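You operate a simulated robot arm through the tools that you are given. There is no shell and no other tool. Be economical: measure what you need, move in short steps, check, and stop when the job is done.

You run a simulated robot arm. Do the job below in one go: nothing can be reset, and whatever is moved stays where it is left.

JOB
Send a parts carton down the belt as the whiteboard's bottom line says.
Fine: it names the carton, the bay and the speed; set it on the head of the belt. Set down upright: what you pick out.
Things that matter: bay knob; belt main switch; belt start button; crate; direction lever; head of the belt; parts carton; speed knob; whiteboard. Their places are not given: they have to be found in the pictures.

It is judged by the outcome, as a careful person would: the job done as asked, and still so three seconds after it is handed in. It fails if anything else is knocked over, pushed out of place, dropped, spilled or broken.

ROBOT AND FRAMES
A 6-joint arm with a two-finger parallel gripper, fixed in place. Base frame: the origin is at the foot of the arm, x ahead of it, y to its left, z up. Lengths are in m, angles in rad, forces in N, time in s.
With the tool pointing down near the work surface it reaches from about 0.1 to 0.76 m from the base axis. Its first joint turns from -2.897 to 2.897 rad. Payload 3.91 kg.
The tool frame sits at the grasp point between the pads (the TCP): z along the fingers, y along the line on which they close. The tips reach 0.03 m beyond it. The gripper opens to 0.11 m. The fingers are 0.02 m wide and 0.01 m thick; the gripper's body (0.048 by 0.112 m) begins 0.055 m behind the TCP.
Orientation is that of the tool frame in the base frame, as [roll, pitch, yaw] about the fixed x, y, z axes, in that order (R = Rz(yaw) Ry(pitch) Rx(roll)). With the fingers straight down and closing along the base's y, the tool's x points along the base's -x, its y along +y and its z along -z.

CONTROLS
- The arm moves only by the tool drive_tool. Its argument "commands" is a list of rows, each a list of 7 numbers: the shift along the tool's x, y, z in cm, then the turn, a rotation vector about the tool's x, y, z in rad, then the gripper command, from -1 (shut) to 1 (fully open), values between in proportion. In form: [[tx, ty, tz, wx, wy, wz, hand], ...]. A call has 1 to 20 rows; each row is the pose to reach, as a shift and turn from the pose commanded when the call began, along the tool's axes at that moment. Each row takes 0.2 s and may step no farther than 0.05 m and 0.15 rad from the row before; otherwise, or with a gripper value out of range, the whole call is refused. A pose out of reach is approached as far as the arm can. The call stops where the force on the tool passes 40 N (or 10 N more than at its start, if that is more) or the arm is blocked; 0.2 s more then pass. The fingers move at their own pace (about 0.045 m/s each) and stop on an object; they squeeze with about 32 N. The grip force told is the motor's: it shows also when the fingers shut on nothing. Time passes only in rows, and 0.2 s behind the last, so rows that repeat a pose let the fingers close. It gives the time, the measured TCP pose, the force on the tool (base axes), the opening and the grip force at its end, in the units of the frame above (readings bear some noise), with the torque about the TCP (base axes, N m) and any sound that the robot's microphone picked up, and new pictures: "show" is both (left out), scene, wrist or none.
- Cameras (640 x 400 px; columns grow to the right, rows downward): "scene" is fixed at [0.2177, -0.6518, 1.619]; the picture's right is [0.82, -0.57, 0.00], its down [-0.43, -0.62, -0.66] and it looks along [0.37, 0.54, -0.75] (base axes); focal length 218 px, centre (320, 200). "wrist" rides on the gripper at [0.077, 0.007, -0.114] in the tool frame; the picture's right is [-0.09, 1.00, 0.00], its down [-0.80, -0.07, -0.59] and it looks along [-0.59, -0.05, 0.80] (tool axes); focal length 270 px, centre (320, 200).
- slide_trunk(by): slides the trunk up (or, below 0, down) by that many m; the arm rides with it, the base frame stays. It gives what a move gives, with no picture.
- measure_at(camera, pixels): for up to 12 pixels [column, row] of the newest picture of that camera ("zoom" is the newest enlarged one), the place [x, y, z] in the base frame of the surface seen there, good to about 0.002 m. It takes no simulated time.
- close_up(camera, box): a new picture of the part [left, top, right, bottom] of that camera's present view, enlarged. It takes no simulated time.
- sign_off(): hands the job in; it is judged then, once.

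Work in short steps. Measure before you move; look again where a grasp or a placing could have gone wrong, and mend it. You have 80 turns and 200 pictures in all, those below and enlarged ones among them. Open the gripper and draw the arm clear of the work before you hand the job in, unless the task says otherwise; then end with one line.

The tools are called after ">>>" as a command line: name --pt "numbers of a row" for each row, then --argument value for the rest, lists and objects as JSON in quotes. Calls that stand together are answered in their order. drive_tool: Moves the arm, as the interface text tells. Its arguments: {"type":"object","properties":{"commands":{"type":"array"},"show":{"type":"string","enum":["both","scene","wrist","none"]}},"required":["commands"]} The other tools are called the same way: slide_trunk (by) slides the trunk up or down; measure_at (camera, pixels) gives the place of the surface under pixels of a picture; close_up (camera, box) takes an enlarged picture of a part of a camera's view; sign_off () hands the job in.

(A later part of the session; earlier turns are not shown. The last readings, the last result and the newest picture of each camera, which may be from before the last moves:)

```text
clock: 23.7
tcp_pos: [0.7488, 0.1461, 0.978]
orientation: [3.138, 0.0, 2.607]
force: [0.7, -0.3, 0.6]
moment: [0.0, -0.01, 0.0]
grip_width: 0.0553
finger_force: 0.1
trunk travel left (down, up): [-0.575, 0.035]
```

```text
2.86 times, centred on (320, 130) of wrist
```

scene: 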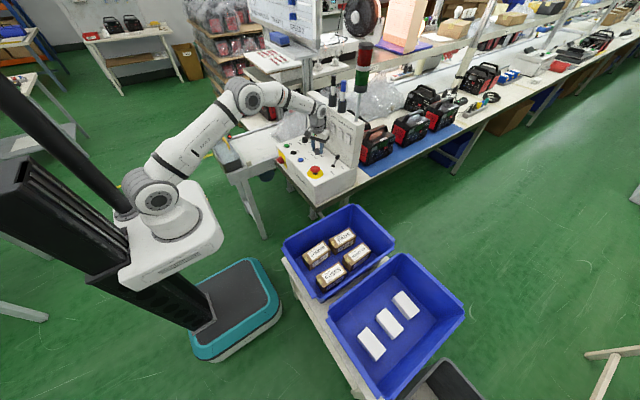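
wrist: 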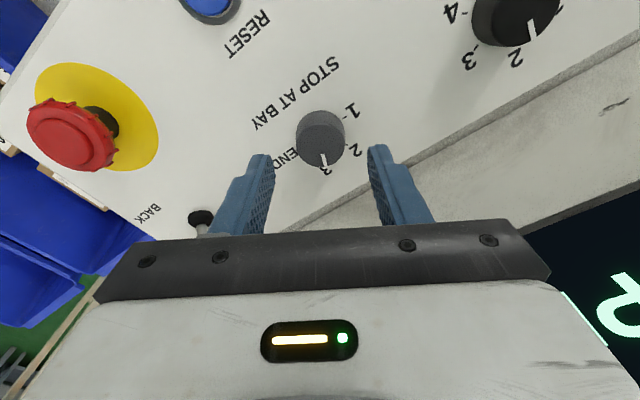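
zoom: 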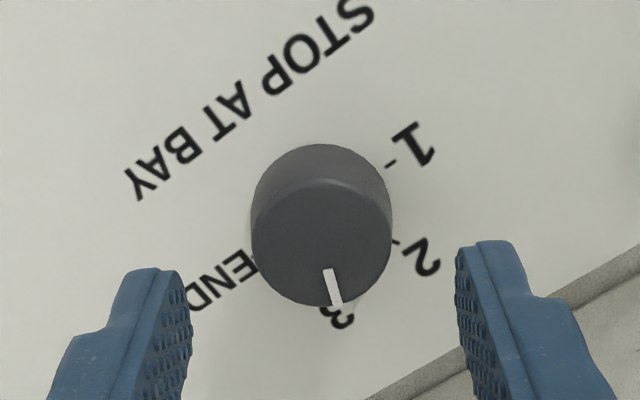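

It's at 3 exactly. Next bite: shift (-0.2, -0.35 cm), descend, grip, turn +60° to 2, release, rise.

>>> drive_tool --pt "-0.2 -0.35 2 0 0 0 0" --pt "-0.2 -0.35 4 0 0 0 0" --pt "-0.2 -0.35 4 0 0 0 -1" --pt "-0.2 -0.35 4 0 0 0 -1" --pt "-0.2 -0.35 4 0 0 0 -1" --pt "-0.2 -0.35 4 0 0 -0.13 -1" --pt "-0.2 -0.35 4 0 0 -0.26 -1" --pt "-0.2 -0.35 4 0 0 -0.39 -1" --pt "-0.2 -0.35 4 0 0 -0.52 -1" --pt "-0.2 -0.35 4 0 0 -0.65 -1" --pt "-0.2 -0.35 4 0 0 -0.78 -1" --pt "-0.2 -0.35 4 0 0 -0.91 -1" --pt "-0.2 -0.35 4 0 0 -1.05 -1" --pt "-0.2 -0.35 4 0 0 -1.05 -1" --show "none"

>>> drive_tool --pt "0 0 0 0 0 0 0" --pt "0 0 0 0 0 0 0" --pt "0 0 -2 0 0 0 0" --pt "0 0 -4 0 0 0.13 0" --pt "0 0 -4 0 0 0.26 0" --pt "0 0 -4 0 0 0.39 0" --pt "0 0 -4 0 0 0.52 0" --pt "0 0 -4 0 0 0.65 0" --pt "0 0 -4 0 0 0.78 0" --pt "0 0 -4 0 0 0.91 0" --pt "0 0 -4 0 0 1.05 0" --pt "0 0 -4 0 0 1.05 0" --show "wrist"

>>> close_up --camera "wrist" --box '[220, 60, 420, 200]'

```text
clock: 26.7
tcp_pos: [0.7506, 0.1448, 0.9376]
orientation: [-3.139, 0.007, -2.624]
force: [23.5, 30.0, 13.5]
moment: [0.89, -0.57, 0.08]
grip_width: 0.0343
finger_force: 45.3
trunk travel left (down, up): [-0.575, 0.035]
```

```text
clock: 29.3
tcp_pos: [0.7479, 0.1414, 0.9779]
orientation: [3.138, 0.001, 2.604]
force: [0.1, -0.5, 0.2]
moment: [0.0, 0.02, 0.02]
grip_width: 0.055
finger_force: 0.1
trunk travel left (down, up): [-0.575, 0.035]
```

wrist: 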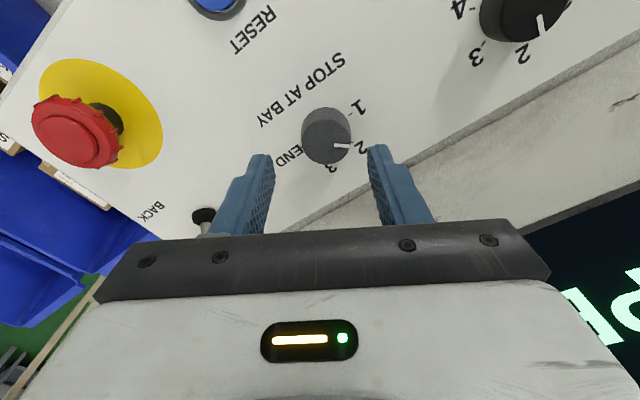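

```text
2.86 times, centred on (320, 130) of wrist
```

zoom: 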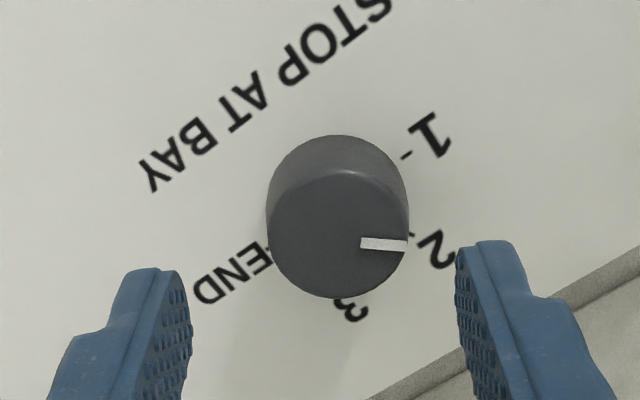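

It reads 2. Last bite: shift tool y +0.25 cm, grip, turn +60° to 1, then release and rise.

>>> drive_tool --pt "0 0.25 2 0 0 0 0" --pt "0 0.25 4 0 0 0 0" --pt "0 0.25 4 0 0 0 -1" --pt "0 0.25 4 0 0 0 -1" --pt "0 0.25 4 0 0 0 -1" --pt "0 0.25 4 0 0 -0.13 -1" --pt "0 0.25 4 0 0 -0.26 -1" --pt "0 0.25 4 0 0 -0.39 -1" --pt "0 0.25 4 0 0 -0.52 -1" --pt "0 0.25 4 0 0 -0.65 -1" --pt "0 0.25 4 0 0 -0.78 -1" --pt "0 0.25 4 0 0 -0.91 -1" --pt "0 0.25 4 0 0 -1.05 -1" --pt "0 0.25 4 0 0 -1.05 -1" --show "none"

>>> drive_tool --pt "0 0 0 0 0 0 0" --pt "0 0 0 0 0 0 0" --pt "0 0 -2 0 0 0 0" --pt "0 0 -5 0 0 0.13 0" --pt "1 0 -7 0 0 0.26 0" --pt "3 0 -8 0 0 0.39 0" --pt "5 0 -8 0 0 0.52 0"

>>> close_up --camera "wrist" --box '[200, 80, 480, 240]'

>>> close_up --camera "scene" --box '[180, 80, 370, 210]'

```text
clock: 32.3
tcp_pos: [0.7477, 0.1433, 0.9374]
orientation: [-3.14, 0.003, -2.624]
force: [-2.7, 1.4, 10.0]
moment: [-0.41, 0.69, -0.19]
grip_width: 0.0346
finger_force: 44.6
trunk travel left (down, up): [-0.575, 0.035]
```

```text
clock: 33.9
tcp_pos: [0.7048, 0.1165, 1.0164]
orientation: [3.139, 0.003, 3.134]
force: [0.5, 0.7, 0.5]
moment: [-0.01, -0.04, -0.02]
grip_width: 0.055
finger_force: 0.1
trunk travel left (down, up): [-0.575, 0.035]
```

scene: 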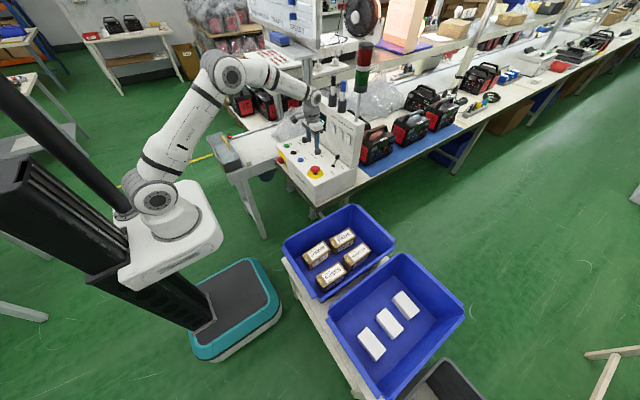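
wrist: 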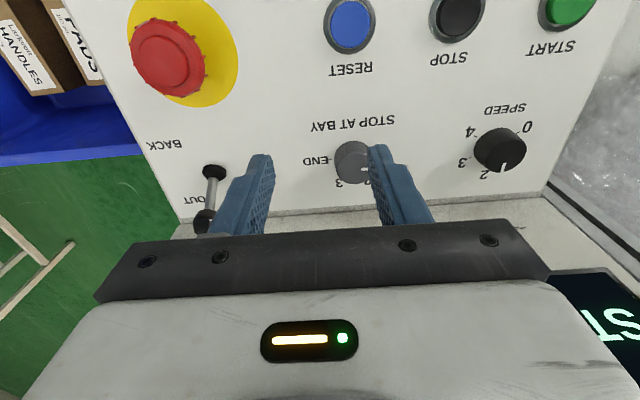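

```text
2.29 times, centred on (340, 160) of wrist
```

zoom: 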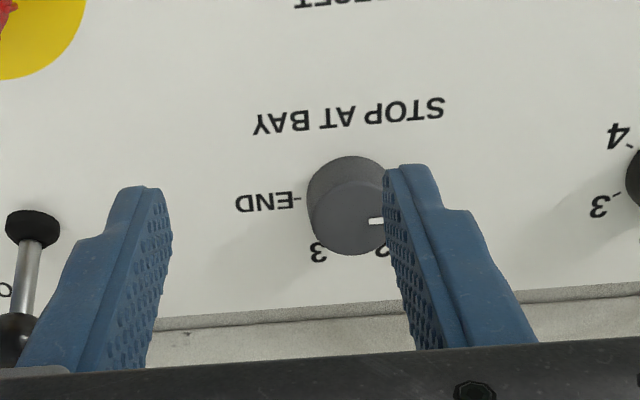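

```text
3.08 times, centred on (275, 145) of scene
```

zoom: 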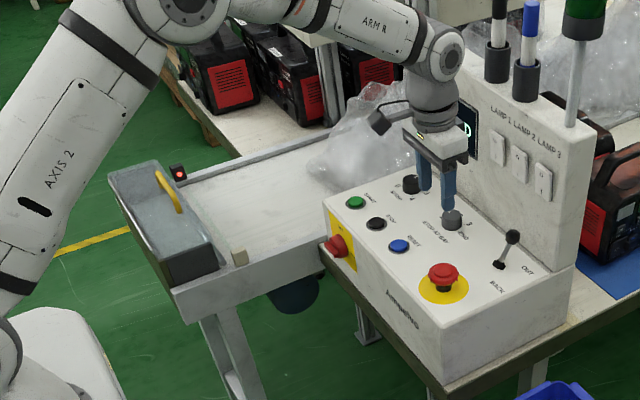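

Bay knob is on 1, speed on 2, lever OUT. Next I'll measure the belt's head (tray, sensor, belt surface) and the carton.

>>> measure_at --camera "zoom" --pixels '[[178, 172], [240, 256], [210, 240], [200, 215], [230, 175], [270, 215], [300, 180], [260, 250], [165, 235], [150, 190], [345, 160], [322, 245]]'

>>> close_up --camera "scene" --box '[200, 90, 340, 190]'

>>> close_up --camera "scene" --box '[310, 220, 400, 290]'

```text
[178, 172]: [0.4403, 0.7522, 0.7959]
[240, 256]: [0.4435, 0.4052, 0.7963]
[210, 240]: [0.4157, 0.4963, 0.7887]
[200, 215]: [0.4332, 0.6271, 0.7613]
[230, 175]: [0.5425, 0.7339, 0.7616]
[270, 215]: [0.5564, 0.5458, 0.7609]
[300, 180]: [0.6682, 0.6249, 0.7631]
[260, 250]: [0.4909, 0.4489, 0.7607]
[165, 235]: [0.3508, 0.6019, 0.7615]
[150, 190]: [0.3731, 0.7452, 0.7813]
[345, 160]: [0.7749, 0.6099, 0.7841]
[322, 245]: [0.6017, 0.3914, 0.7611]
```

```text
4.00 times, centred on (270, 140) of scene
```

zoom: 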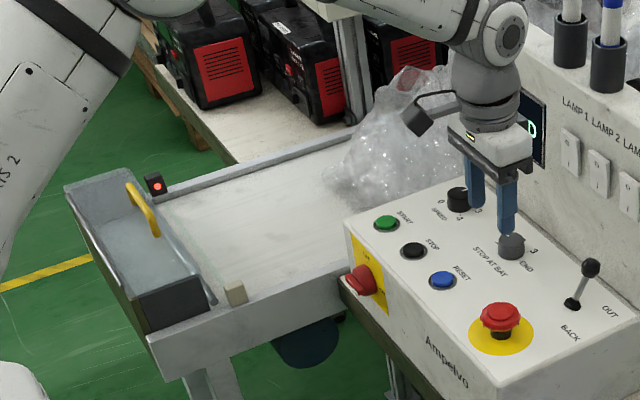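

```text
5.71 times, centred on (355, 255) of scene
```

zoom: 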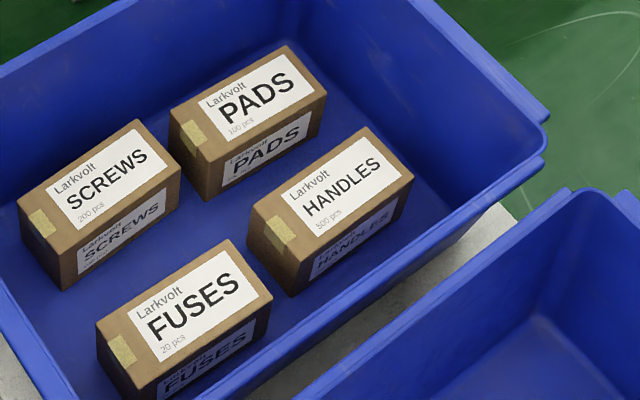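

>>> measure_at --camera "zoom" --pixels '[[253, 205], [366, 130], [410, 178], [299, 262], [332, 192], [292, 292], [400, 218], [300, 330], [190, 210], [320, 92], [490, 230], [540, 120]]'

>>> measure_at --camera "scene" --pixels '[[283, 250], [350, 205], [397, 240], [318, 300], [370, 265], [300, 135], [290, 115], [310, 118]]'

```text
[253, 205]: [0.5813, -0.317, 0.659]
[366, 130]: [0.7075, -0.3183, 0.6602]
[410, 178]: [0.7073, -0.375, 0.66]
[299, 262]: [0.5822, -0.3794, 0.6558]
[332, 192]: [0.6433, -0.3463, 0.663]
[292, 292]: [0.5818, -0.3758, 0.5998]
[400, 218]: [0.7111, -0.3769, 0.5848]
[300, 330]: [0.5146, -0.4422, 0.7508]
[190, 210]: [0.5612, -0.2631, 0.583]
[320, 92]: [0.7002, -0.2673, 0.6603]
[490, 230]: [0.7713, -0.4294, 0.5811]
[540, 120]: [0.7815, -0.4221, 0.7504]
```

```text
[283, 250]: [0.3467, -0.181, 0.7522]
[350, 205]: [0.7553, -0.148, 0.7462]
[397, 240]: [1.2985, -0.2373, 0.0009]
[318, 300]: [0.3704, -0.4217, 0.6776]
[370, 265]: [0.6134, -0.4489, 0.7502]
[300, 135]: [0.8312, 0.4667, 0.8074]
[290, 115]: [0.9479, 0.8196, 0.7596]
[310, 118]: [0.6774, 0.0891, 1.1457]
```

The HANDLES carton spans x 0.58–0.71, y -0.378–-0.317, z 0.583–0.661. I'll move above it at a safe height.

>>> drive_tool --pt "2 0 -3 0 0 0 0.5" --pt "4 -3 -4 0 0 0 0.5" --pt "6 -7.5 -4 0 0 0 0.5" --pt "6 -12 -4 0 0 0 0.5" --pt "6 -16.5 -4 0 0 0 0.5" --pt "6 -21 -4 0 0 0 0.5" --pt "6 -25.5 -4 0 0 0 0.5" --pt "6 -30 -4 0 0 0 0.5" --pt "6 -34.5 -4 0 0 0 0.5" --pt "6 -39 -4 0 0 0 0.5" --pt "6 -43 -4 0 0 0 0.5" --pt "6 -46.4 -4 0 0 0 0.5" --pt "6 -46.4 -4 0 0 0 0.5" --show "scene"

>>> slide_trunk --by -0.2

>>> drive_tool --pt "0 0 0 0 0 0 0.5"

```text
clock: 36.7
tcp_pos: [0.6431, -0.3468, 1.055]
orientation: [3.139, 0.003, 3.137]
force: [0.9, 0.0, -0.2]
moment: [0.0, 0.02, 0.01]
grip_width: 0.0828
finger_force: 0.0
trunk travel left (down, up): [-0.575, 0.035]
```

scene: 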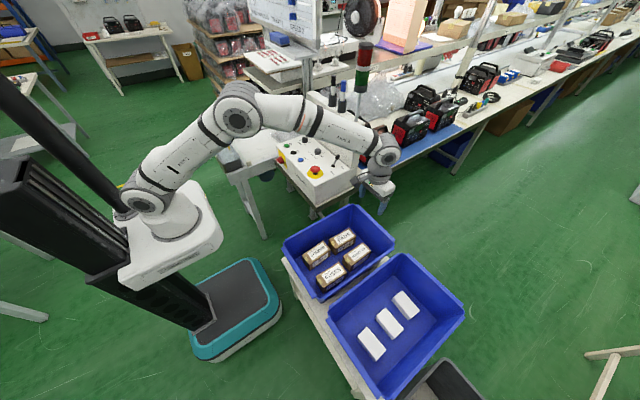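

```text
clock: 38.9
tcp_pos: [0.6429, -0.346, 0.8555]
orientation: [3.14, 0.002, 3.136]
force: [-0.2, 0.0, 0.2]
moment: [-0.01, 0.0, 0.01]
grip_width: 0.0827
finger_force: 0.1
trunk travel left (down, up): [-0.375, 0.235]
```

```text
clock: 39.3
tcp_pos: [0.6434, -0.3466, 0.8563]
orientation: [3.14, 0.003, 3.137]
force: [-0.2, -0.5, 0.4]
moment: [0.04, 0.04, -0.01]
grip_width: 0.0826
finger_force: 0.0
trunk travel left (down, up): [-0.375, 0.235]
```

scene: 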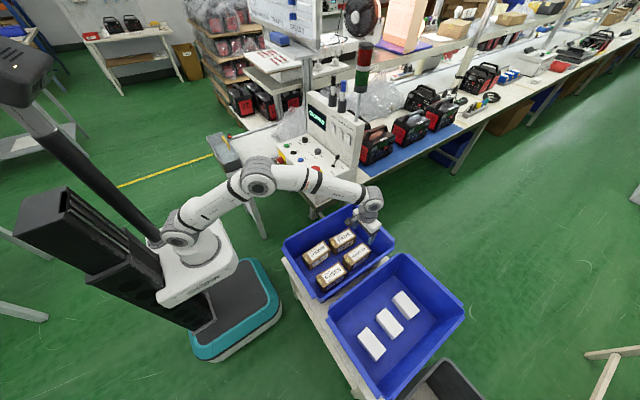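
wrist: 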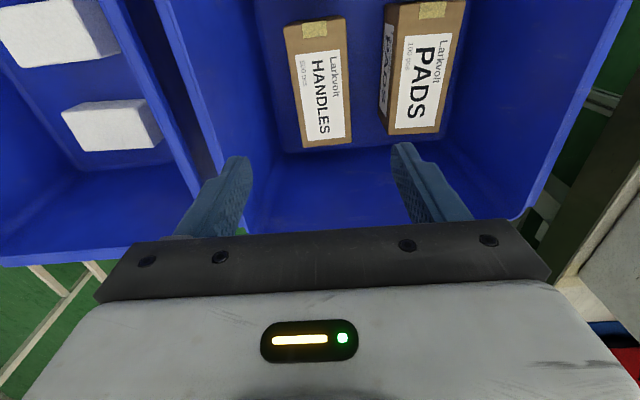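

HANDLES lies between the finger tracks. I'll measure its top corners from this view before descending.

>>> measure_at --camera "wrist" --pixels '[[287, 28], [344, 20], [350, 140], [304, 145], [325, 90], [381, 60], [381, 120]]'

```text
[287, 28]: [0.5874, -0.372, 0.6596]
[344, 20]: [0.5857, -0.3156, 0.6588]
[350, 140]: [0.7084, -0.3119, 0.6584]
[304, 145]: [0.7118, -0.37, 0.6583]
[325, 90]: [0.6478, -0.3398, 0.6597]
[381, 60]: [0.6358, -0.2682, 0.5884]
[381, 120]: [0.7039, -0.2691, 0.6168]
```

Centre is ≈(0.646, -0.343). I'll descend 21.6 cm and close.

>>> drive_tool --pt "-0.2 0.35 4.5 0 0 0 0.5" --pt "-0.2 0.35 9 0 0 0 0.5" --pt "-0.2 0.35 13 0 0 0 0.5" --pt "-0.2 0.35 16 0 0 0 0.5" --pt "-0.2 0.35 18.5 0 0 0 0.5" --pt "-0.2 0.35 20.5 0 0 0 0.5" --pt "-0.2 0.35 21.6 0 0 0 0.5" --pt "-0.2 0.35 21.6 0 0 0 -1" --pt "-0.2 0.35 21.6 0 0 0 -1" --pt "-0.2 0.35 21.6 0 0 0 -1" --pt "-0.2 0.35 21.6 0 0 0 -1"

```text
clock: 41.7
tcp_pos: [0.6455, -0.3436, 0.6413]
orientation: [3.14, 0.003, 3.136]
force: [-0.6, 0.8, 1.0]
moment: [-0.06, -0.15, 0.03]
grip_width: 0.0622
finger_force: 31.8
trunk travel left (down, up): [-0.375, 0.235]
```

scene: 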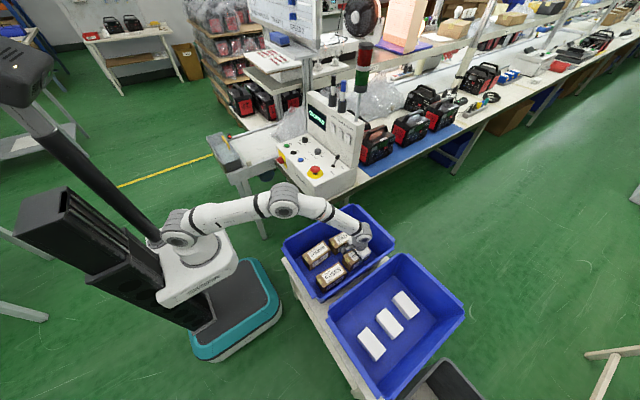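
wrist: 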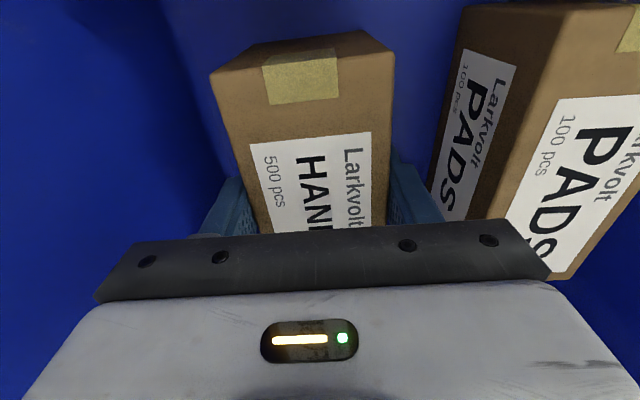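

Gripped at 62 mm. I'll lift it out of the crate and draw back toward x≈0.42.

>>> drive_tool --pt "0 0 -3 0 0 0 -1" --pt "0 0 -7 0 0 0 -1" --pt "0 0 -11 0 0 0 -1" --pt "0 0 -15 0 0 0 -1" --pt "0 0 -19 0 0 0 -1" --pt "0 0 -23 0 0 0 -1" --pt "3 0 -26 0 0 0 -1" --pt "7 0 -28 0 0 0 -1" --pt "11 0 -28 0 0 0 -1" --pt "15 0 -28 0 0 0 -1" --pt "19 0 -28 0 0 0 -1" --pt "22.5 0 -28 0 0 0 -1" --pt "22.5 0 -28 0 0 0 -1"

```text
clock: 44.5
tcp_pos: [0.4198, -0.3436, 0.9209]
orientation: [3.139, 0.004, 3.137]
force: [-0.1, 0.9, -4.8]
moment: [0.01, -0.01, 0.03]
grip_width: 0.062
finger_force: 31.9
trunk travel left (down, up): [-0.375, 0.235]
```

scene: 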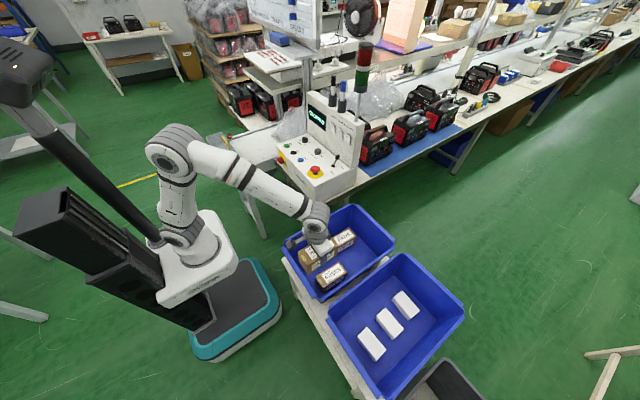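
wrist: 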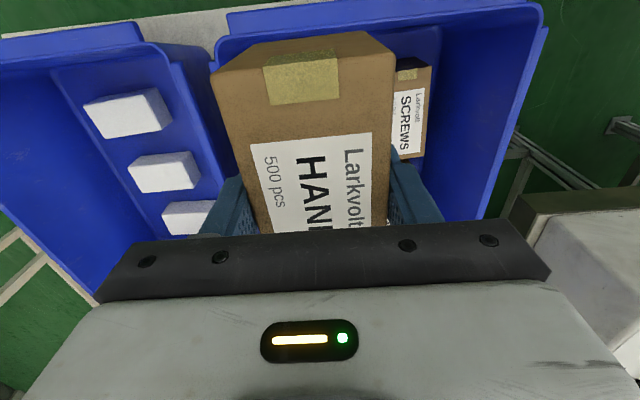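

The carton is clear of the crate. I'll swing it along +y in front of the panel, to y≈0.30.

>>> drive_tool --pt "0 4.5 0 0 0 0 -1" --pt "0 9 0 0 0 0 -1" --pt "0 13.5 0 0 0 0 -1" --pt "0 18 0 0 0 0 -1" --pt "0 22.5 0 0 0 0 -1" --pt "0 27 0 0 0 0 -1" --pt "0 31.5 0 0 0 0 -1" --pt "0 36 0 0 0 0 -1" --pt "0 40.5 0 0 0 0 -1" --pt "0 45 0 0 0 0 -1" --pt "0 49.5 0 0 0 0 -1" --pt "0 54 0 0 0 0 -1" --pt "0 58.5 0 0 0 0 -1" --pt "0 62 0 0 0 0 -1" --pt "0 64.4 0 0 0 0 -1"

```text
clock: 47.7
tcp_pos: [0.4223, 0.3018, 0.9195]
orientation: [3.14, 0.003, 3.136]
force: [0.3, 0.4, -3.6]
moment: [0.0, 0.0, -0.01]
grip_width: 0.0622
finger_force: 32.2
trunk travel left (down, up): [-0.375, 0.235]
```

scene: 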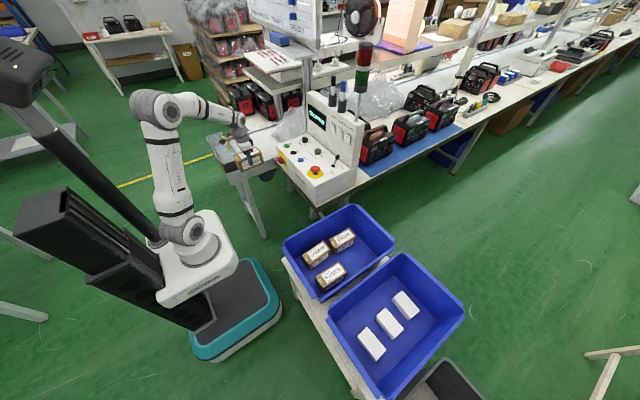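
wrist: 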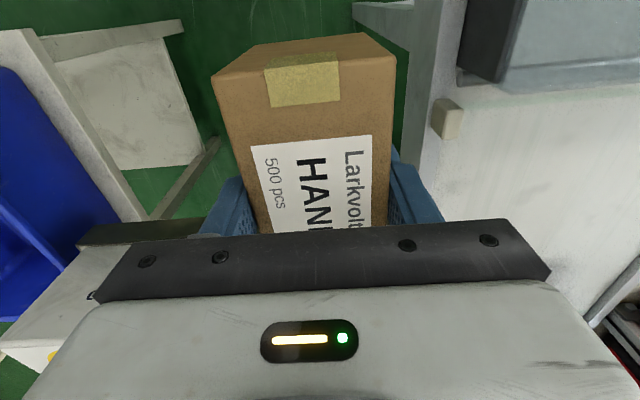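

Now over the belt's head at (0.495, 0.58), staying high.

>>> drive_tool --pt "-2 4 0 0 0 0 -1" --pt "-4 8 0 0 0 0 -1" --pt "-6 12 0 0 0 0 -1" --pt "-7.3 16.5 0 0 0 0 -1" --pt "-7.3 21 0 0 0 0 -1" --pt "-7.3 25 0 0 0 0 -1" --pt "-7.3 27.8 0 0 0 0 -1" --pt "-7.3 27.8 0 0 0 0 -1"

>>> close_up --camera "scene" --box '[190, 60, 350, 180]'

```text
clock: 49.5
tcp_pos: [0.4972, 0.5799, 0.9194]
orientation: [3.141, 0.003, 3.136]
force: [0.3, 0.1, -3.7]
moment: [0.0, 0.07, -0.02]
grip_width: 0.0618
finger_force: 31.5
trunk travel left (down, up): [-0.375, 0.235]
```

scene: 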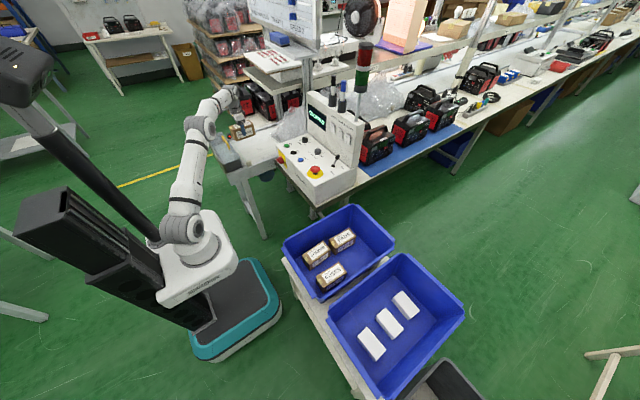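
wrist: 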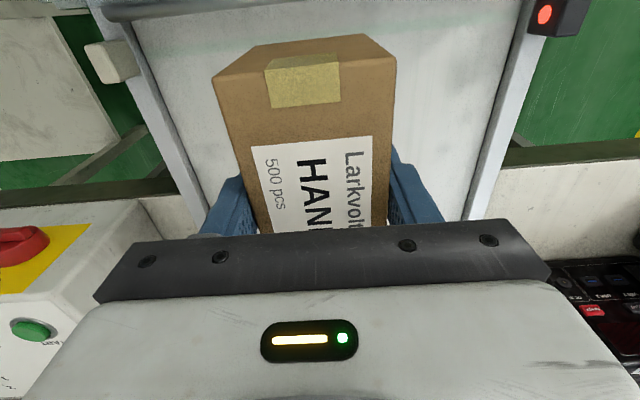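

```text
3.33 times, centred on (270, 120) of scene
```

zoom: 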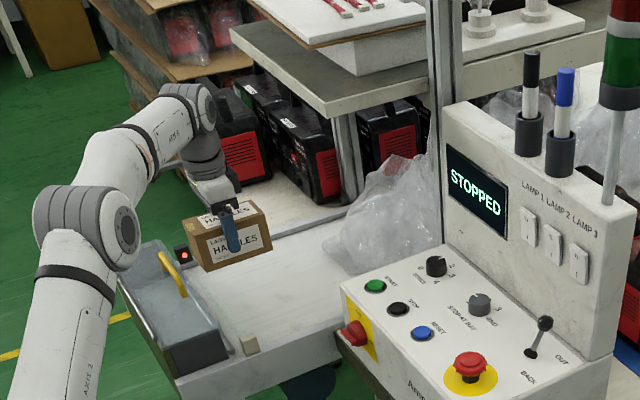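

The carton hangs level over the belt between the sensor posts. I'll lower it: bottom should touch at TCP z≈0.820.

>>> drive_tool --pt "0 0 3 0 0 0 -1" --pt "0 0 6 0 0 0 -1" --pt "0 0 8 0 0 0 -1" --pt "0 0 9 0 0 0 -1" --pt "0 0 9.5 0 0 0 -1" --pt "0 0 9.8 0 0 0 -1" --pt "0 0 9.8 0 0 0 -1"

```text
clock: 51.1
tcp_pos: [0.4976, 0.5822, 0.8222]
orientation: [3.14, 0.005, 3.137]
force: [-0.1, 0.5, -3.6]
moment: [0.02, -0.01, -0.02]
grip_width: 0.0619
finger_force: 31.6
trunk travel left (down, up): [-0.375, 0.235]
```

scene: 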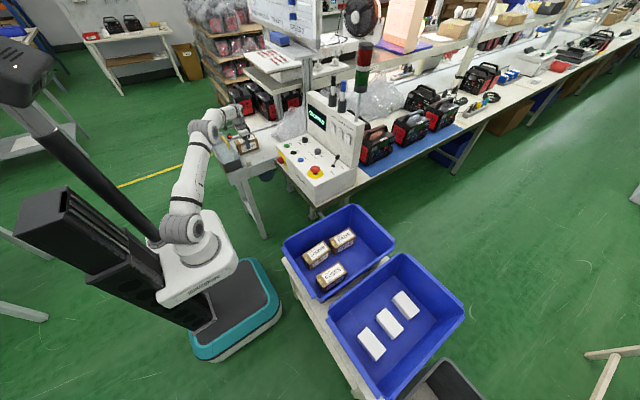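
wrist: 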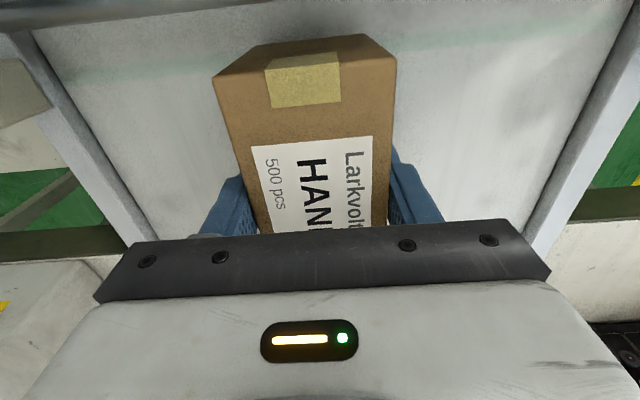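

The weight is still on the gripper, so a few mm remain. A faint green line also crosses the belt at row ~60; I'll measure it before setting down.

>>> measure_at --camera "wrist" --pixels '[[100, 75], [180, 62], [500, 38], [590, 30], [450, 10], [100, 25], [280, 50], [370, 42]]'

>>> close_up --camera "scene" --box '[200, 105, 300, 180]'

```text
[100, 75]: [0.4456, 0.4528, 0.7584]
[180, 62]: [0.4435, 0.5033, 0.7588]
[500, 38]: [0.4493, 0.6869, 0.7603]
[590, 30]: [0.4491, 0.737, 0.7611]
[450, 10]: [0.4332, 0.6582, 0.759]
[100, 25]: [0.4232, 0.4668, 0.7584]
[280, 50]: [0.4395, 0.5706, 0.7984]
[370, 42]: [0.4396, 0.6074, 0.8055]
```

```text
5.33 times, centred on (250, 142) of scene
```

zoom: 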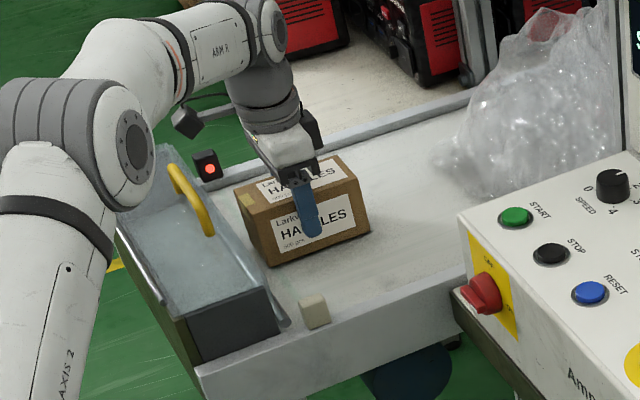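

The line at x≈0.447 is the photocell beam, and the carton's rear (≈0.435) breaks it. I'll nudge it 0.3 cm toward the head and lower to contact.

>>> drive_tool --pt "0.3 0 0.2 0 0 0 -1" --pt "0.3 0 0.4 0 0 0 -1" --pt "0.3 0 0.6 0 0 0 -1" --show "none"

```text
clock: 51.9
tcp_pos: [0.4954, 0.5803, 0.8176]
orientation: [-3.142, 0.003, 3.135]
force: [0.8, 0.5, -2.9]
moment: [0.01, 0.02, -0.03]
grip_width: 0.0617
finger_force: 31.9
trunk travel left (down, up): [-0.375, 0.235]
```

>>> drive_tool --pt "0 0 0.15 0 0 0 -1" --pt "0 0 0.3 0 0 0 -1" --pt "0 0 0.3 0 0 0 -1" --show "none"

```text
clock: 52.7
tcp_pos: [0.4953, 0.5815, 0.8154]
orientation: [3.139, 0.005, 3.136]
force: [-1.2, 0.1, 9.5]
moment: [-0.37, 0.52, 0.08]
grip_width: 0.0619
finger_force: 32.4
trunk travel left (down, up): [-0.375, 0.235]
```

Contact is felt (force went from -3 to +9.5 N). I'll open, then rise straight up.

>>> drive_tool --pt "0 0 -0.1 0 0 0 0.4" --pt "0 0 -0.1 0 0 0 0.4" --pt "0 0 -3 0 0 0 0.4" --pt "0 0 -7 0 0 0 0.4" --pt "0 0 -11 0 0 0 0.4" --pt "0 0 -15 0 0 0 0.4" --pt "0 -3 -18 0 0 0 0.2" --pt "0 -7 -20 0 0 0 0" --pt "0 -11 -20 0 0 0 -0.5" --pt "0 -15 -20 0 0 0 -1" --pt "0 -15 -20 0 0 0 -1"

>>> close_up --camera "scene" --box '[200, 80, 350, 180]'

```text
clock: 55.1
tcp_pos: [0.4913, 0.4305, 1.014]
orientation: [3.138, 0.004, 3.135]
force: [-0.4, 0.0, -0.2]
moment: [0.01, 0.03, 0.01]
grip_width: 0.0001
finger_force: 13.4
trunk travel left (down, up): [-0.375, 0.235]
```

scene: 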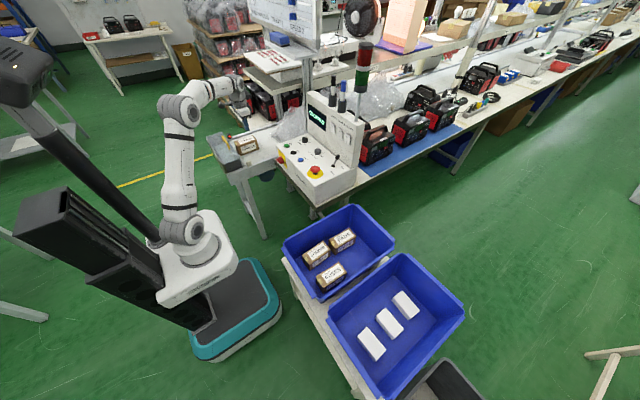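
wrist: 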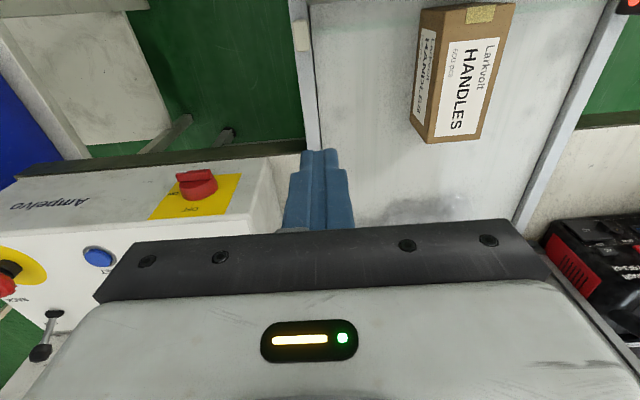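

```text
4.00 times, centred on (275, 130) of scene
```

zoom: 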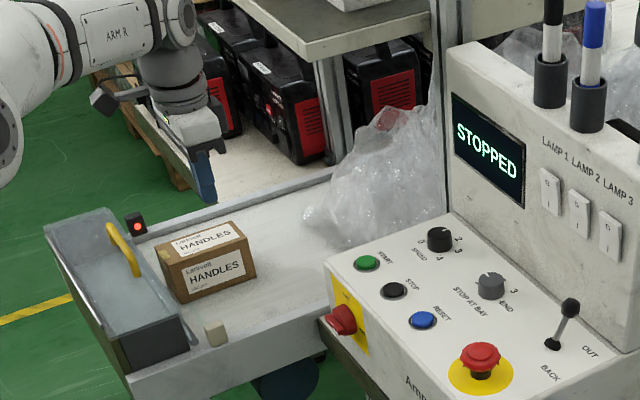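

The carton stands upright at the head. Before pressing START I'll look once more at the main switch handle and the carton's place.

>>> close_up --camera "wrist" --box '[120, 150, 280, 250]'

>>> measure_at --camera "wrist" --pixels '[[430, 12], [500, 10], [480, 130], [432, 135], [458, 70], [400, 205], [99, 256]]'

```text
4.00 times, centred on (200, 200) of wrist
```

zoom: 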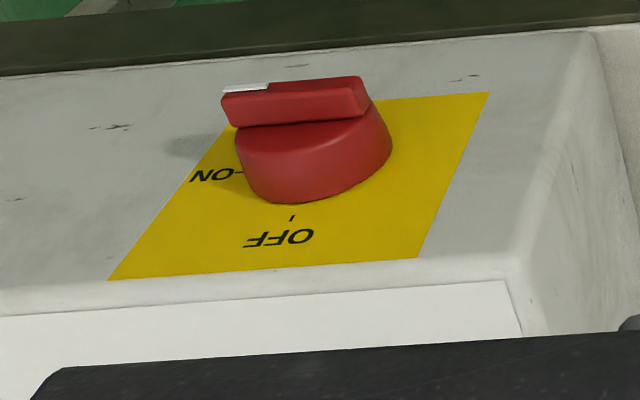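

```text
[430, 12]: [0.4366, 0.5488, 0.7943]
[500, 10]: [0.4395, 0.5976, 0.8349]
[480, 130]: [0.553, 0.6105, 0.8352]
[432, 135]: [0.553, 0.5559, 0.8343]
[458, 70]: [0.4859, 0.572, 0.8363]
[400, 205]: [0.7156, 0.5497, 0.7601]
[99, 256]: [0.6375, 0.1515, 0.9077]
```

The main switch is ON. I'll go above the START button (0.644, 0.295, top 0.908) with fingers shut.

>>> drive_tool --pt "-3.5 -3.2 0 0 0 0 -1" --pt "-7 -6.4 0 0 0 0 -1" --pt "-10.5 -9.6 0 0 0 0 -1" --pt "-14 -12.6 1 0 0 0 -1" --pt "-15.3 -13.6 3.5 0 0 0 -1" --pt "-15.3 -13.6 5.5 0 0 0 -1" --pt "-15.3 -13.6 5.5 0 0 0 -1"

>>> close_up --camera "scene" --box '[262, 110, 342, 170]'

```text
clock: 56.7
tcp_pos: [0.6475, 0.2952, 0.9573]
orientation: [3.14, 0.003, 3.138]
force: [-0.7, 0.7, 0.0]
moment: [0.03, -0.01, -0.01]
grip_width: 0.0001
finger_force: 32.2
trunk travel left (down, up): [-0.375, 0.235]
```

scene: 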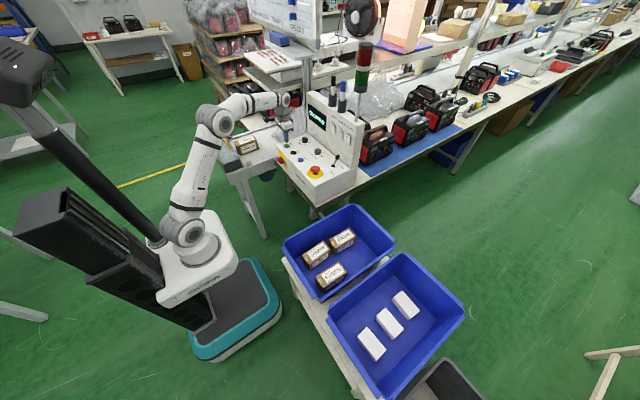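
wrist: 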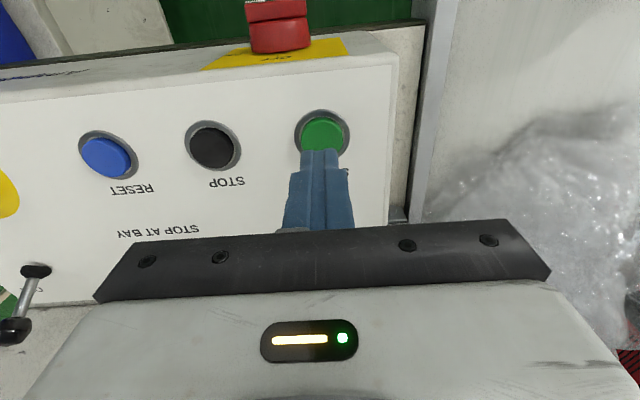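

```text
6.67 times, centred on (302, 140) of scene
```

zoom: 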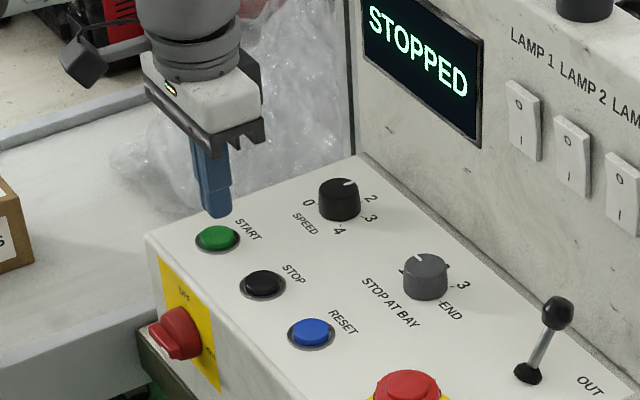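

>>> measure_at --camera "wrist" --pixels '[[323, 133], [305, 133], [341, 133], [323, 120]]'

```text
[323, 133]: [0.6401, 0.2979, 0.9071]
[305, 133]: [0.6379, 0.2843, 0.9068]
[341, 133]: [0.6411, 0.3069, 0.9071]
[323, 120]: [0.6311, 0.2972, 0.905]
```

The button centre is ≈(0.641, 0.297). I'll shift -0.6 cm in x, press down until it resists, then rise.

>>> drive_tool --pt "0.6 0.1 0 0 0 0 -1" --pt "0.6 0.1 1.5 0 0 0 -1" --pt "0.6 0.1 2 0 0 0 -1" --pt "0.6 0.1 2.4 0 0 0 -1" --pt "0.6 0.1 2.7 0 0 0 -1" --show "scene"

>>> drive_tool --pt "0 0 -2 0 0 0 -1" --pt "1.5 0 -5 0 0 0 -1" --pt "5 0 -8 0 0 0 -1" --show "scene"

>>> close_up --camera "scene" --box '[200, 60, 400, 180]'

```text
clock: 57.9
tcp_pos: [0.6408, 0.2956, 0.9336]
orientation: [3.138, 0.008, 3.135]
force: [3.7, 3.6, 9.7]
moment: [0.12, -0.06, -0.02]
grip_width: 0.0001
finger_force: 31.8
trunk travel left (down, up): [-0.375, 0.235]
heard: click
```

scene: 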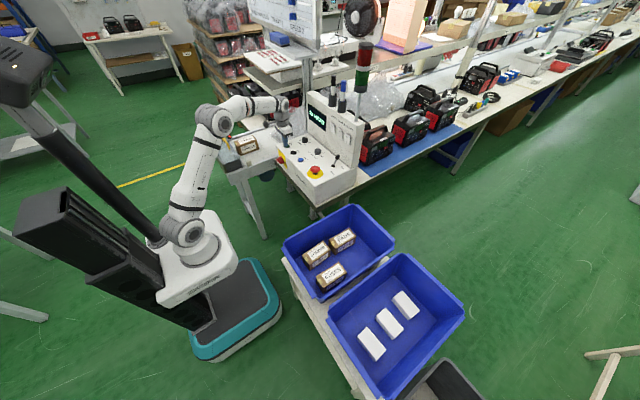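

```text
clock: 58.7
tcp_pos: [0.5885, 0.2951, 1.0098]
orientation: [3.14, 0.004, 3.136]
force: [0.3, 0.6, 0.0]
moment: [0.02, -0.01, 0.03]
grip_width: 0.0
finger_force: 32.4
trunk travel left (down, up): [-0.375, 0.235]
```

scene: 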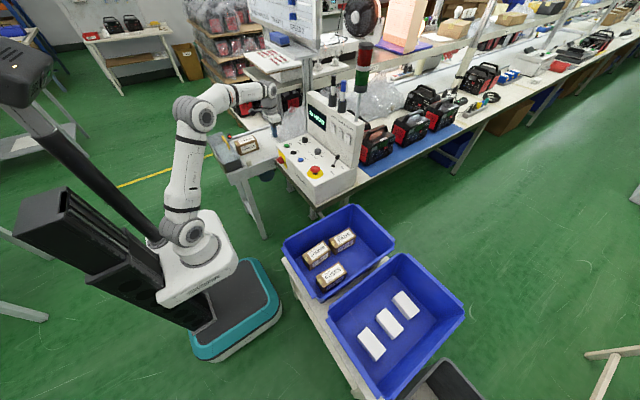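

```text
3.20 times, centred on (300, 120) of scene
```

zoom: 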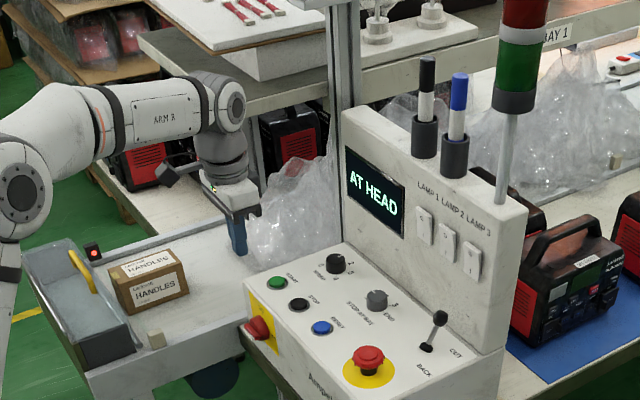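

A click was heard and the display now says AT HEAD. I'll wait and watch whether the carton moves.

>>> drive_tool --pt "3 0 0 0 0 0 -1" --pt "5 0 0 0 0 0 -1" --pt "5 0 0 0 0 0 -1" --pt "5 0 0 0 0 0 -1" --pt "5 0 0 0 0 0 -1" --show "both"

>>> close_up --camera "scene" --box '[200, 60, 400, 180]'

```text
clock: 59.9
tcp_pos: [0.5395, 0.2962, 1.0101]
orientation: [3.14, 0.005, 3.137]
force: [0.2, 0.5, -0.2]
moment: [-0.01, -0.01, 0.01]
grip_width: 0.0
finger_force: 31.9
trunk travel left (down, up): [-0.375, 0.235]
```

scene: 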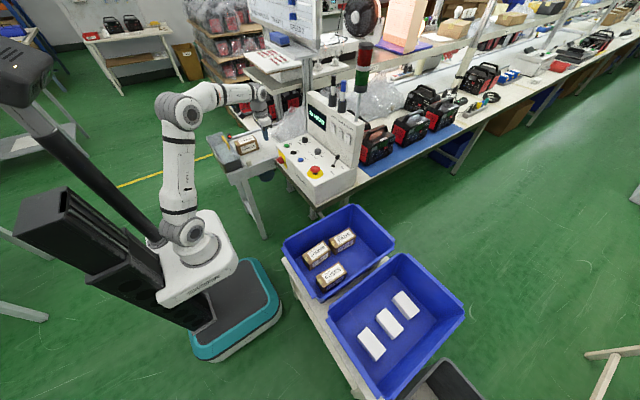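
wrist: 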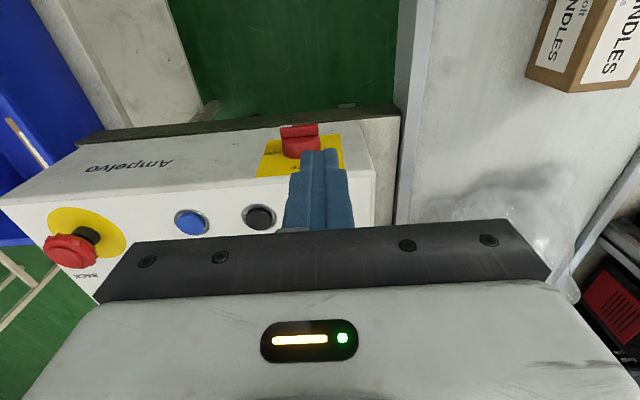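

```text
3.20 times, centred on (300, 120) of scene
```

zoom: 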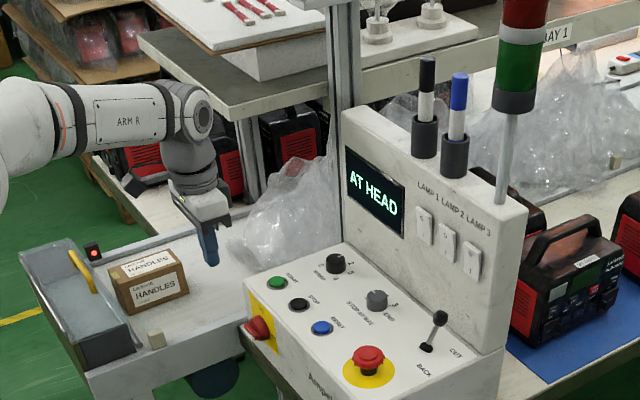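

The carton isn't moving: AT HEAD suggests the belt took the direction as BACK or the beam being broken as an end stop. I'll check the lever position.

>>> close_up --camera "scene" --box '[310, 135, 366, 175]'

>>> measure_at --camera "scene" --pixels '[[337.2, 159], [333.6, 169]]'

```text
10.00 times, centred on (338, 155) of scene
```

zoom: 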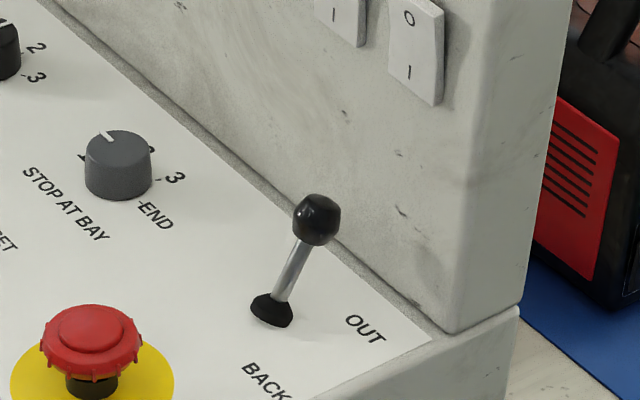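

```text
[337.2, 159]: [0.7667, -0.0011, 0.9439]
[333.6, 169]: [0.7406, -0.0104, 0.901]
```

The lever is properly OUT and the knobs read right. I'll wait a few seconds more to see if the belt has a start delay, keeping the arm clear.

>>> drive_tool --pt "3 -3 0 0 0 0 -1" --pt "5 -5 0 0 0 0 -1" --pt "5 -5 0 0 0 0 -1" --pt "5 -5 0 0 0 0 -1" --pt "5 -5 0 0 0 0 -1" --pt "5 -5 0 0 0 0 -1" --pt "5 -5 0 0 0 0 -1" --pt "5 -5 0 0 0 0 -1" --pt "5 -5 0 0 0 0 -1" --pt "5 -5 0 0 0 0 -1" --pt "5 -5 0 0 0 0 -1" --pt "5 -5 0 0 0 0 -1" --show "scene"

>>> close_up --camera "scene" --box '[200, 60, 400, 180]'

```text
clock: 62.5
tcp_pos: [0.4887, 0.2448, 1.0121]
orientation: [3.14, 0.003, 3.136]
force: [-1.0, 0.2, 0.1]
moment: [-0.01, 0.01, -0.02]
grip_width: 0.0
finger_force: 32.3
trunk travel left (down, up): [-0.375, 0.235]
```

scene: 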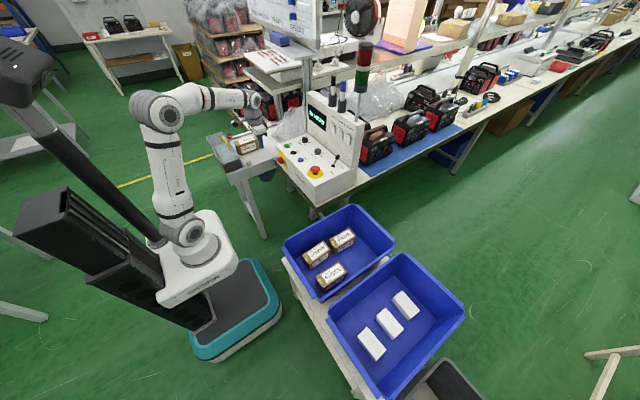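

```text
3.20 times, centred on (300, 120) of scene
```

zoom: 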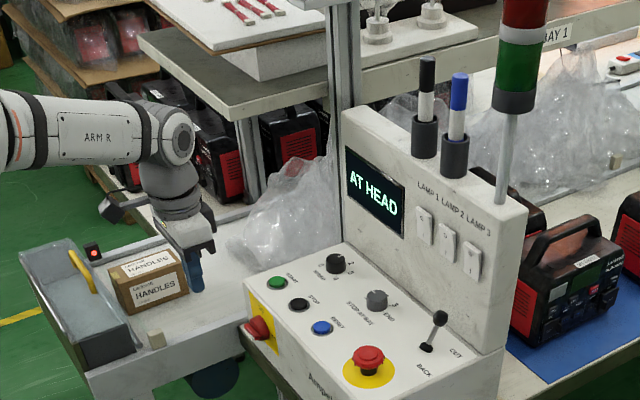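

After 4 s the belt doesn't run: the carton breaks the head photocell, which seems to hold it. I'll press STOP first so that nothing moves while I re-place the carton clear of the beam; measuring STOP and RESET.

>>> measure_at --camera "zoom" --pixels '[[299, 302], [279, 281], [322, 325]]'

>>> drive_tool --pt "-4 0 0 0 0 0 -1" --pt "-8 -1 0 0 0 0 -1" --pt "-11 -2 1 0 0 0 -1" --pt "-13 -2 3 0 0 0 -1" --pt "-13 -2 3 0 0 0 -1" --show "wrist"

```text
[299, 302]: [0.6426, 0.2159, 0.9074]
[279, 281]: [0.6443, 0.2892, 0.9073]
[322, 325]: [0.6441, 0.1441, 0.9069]
```

```text
clock: 63.7
tcp_pos: [0.6197, 0.2244, 0.9808]
orientation: [3.139, 0.003, 3.137]
force: [0.1, -1.1, -0.1]
moment: [0.01, 0.02, -0.01]
grip_width: 0.0001
finger_force: 32.2
trunk travel left (down, up): [-0.375, 0.235]
```

wrist: 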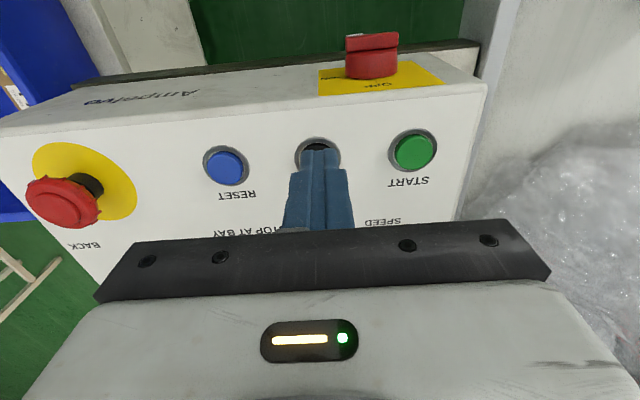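

STOP is at ≈(0.641, 0.223). I'll press it.

>>> drive_tool --pt "-2.1 -0.1 1 0 0 0 -1" --pt "-2.1 -0.1 3 0 0 0 -1" --pt "-2.1 -0.1 4.2 0 0 0 -1" --pt "-2.1 -0.1 4.5 0 0 0 -1" --pt "-2.1 -0.1 4.8 0 0 0 -1" --show "none"

>>> drive_tool --pt "0 0 -2 0 0 0 -1" --pt "1.5 0 -5 0 0 0 -1" --pt "5 2 -7 0 0 0 -1" --pt "8 5 -7 0 0 0 0" --show "scene"

>>> close_up --camera "scene" --box '[200, 60, 400, 180]'

```text
clock: 64.9
tcp_pos: [0.64, 0.2225, 0.9341]
orientation: [3.139, 0.005, 3.137]
force: [-1.3, -0.3, 5.3]
moment: [-0.05, 0.03, -0.03]
grip_width: 0.0002
finger_force: 31.9
trunk travel left (down, up): [-0.375, 0.235]
heard: click
```

```text
clock: 65.9
tcp_pos: [0.5601, 0.2772, 1.0021]
orientation: [-3.141, 0.003, 3.137]
force: [-0.3, 0.2, 0.0]
moment: [-0.02, 0.01, 0.0]
grip_width: 0.0327
finger_force: 0.0
trunk travel left (down, up): [-0.375, 0.235]
```

scene: 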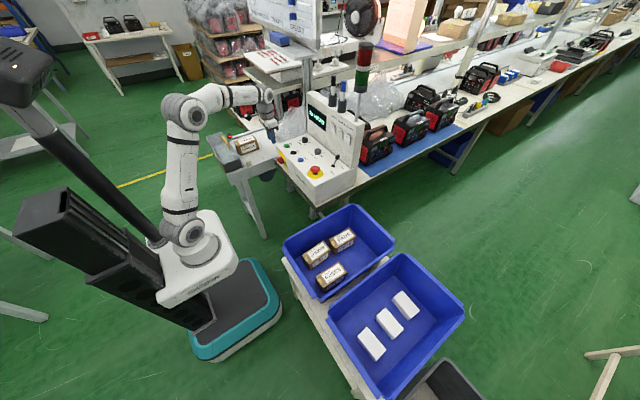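

```text
3.20 times, centred on (300, 120) of scene
```

zoom: 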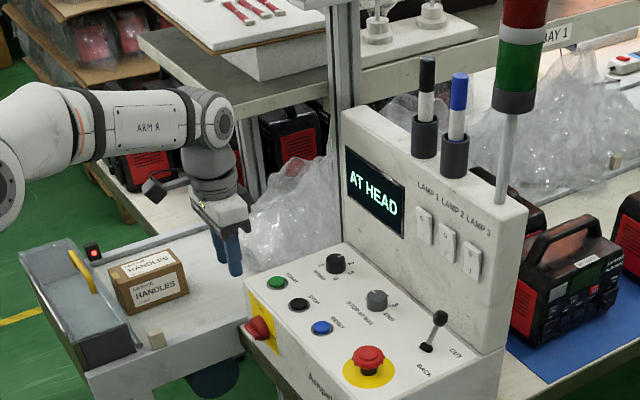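

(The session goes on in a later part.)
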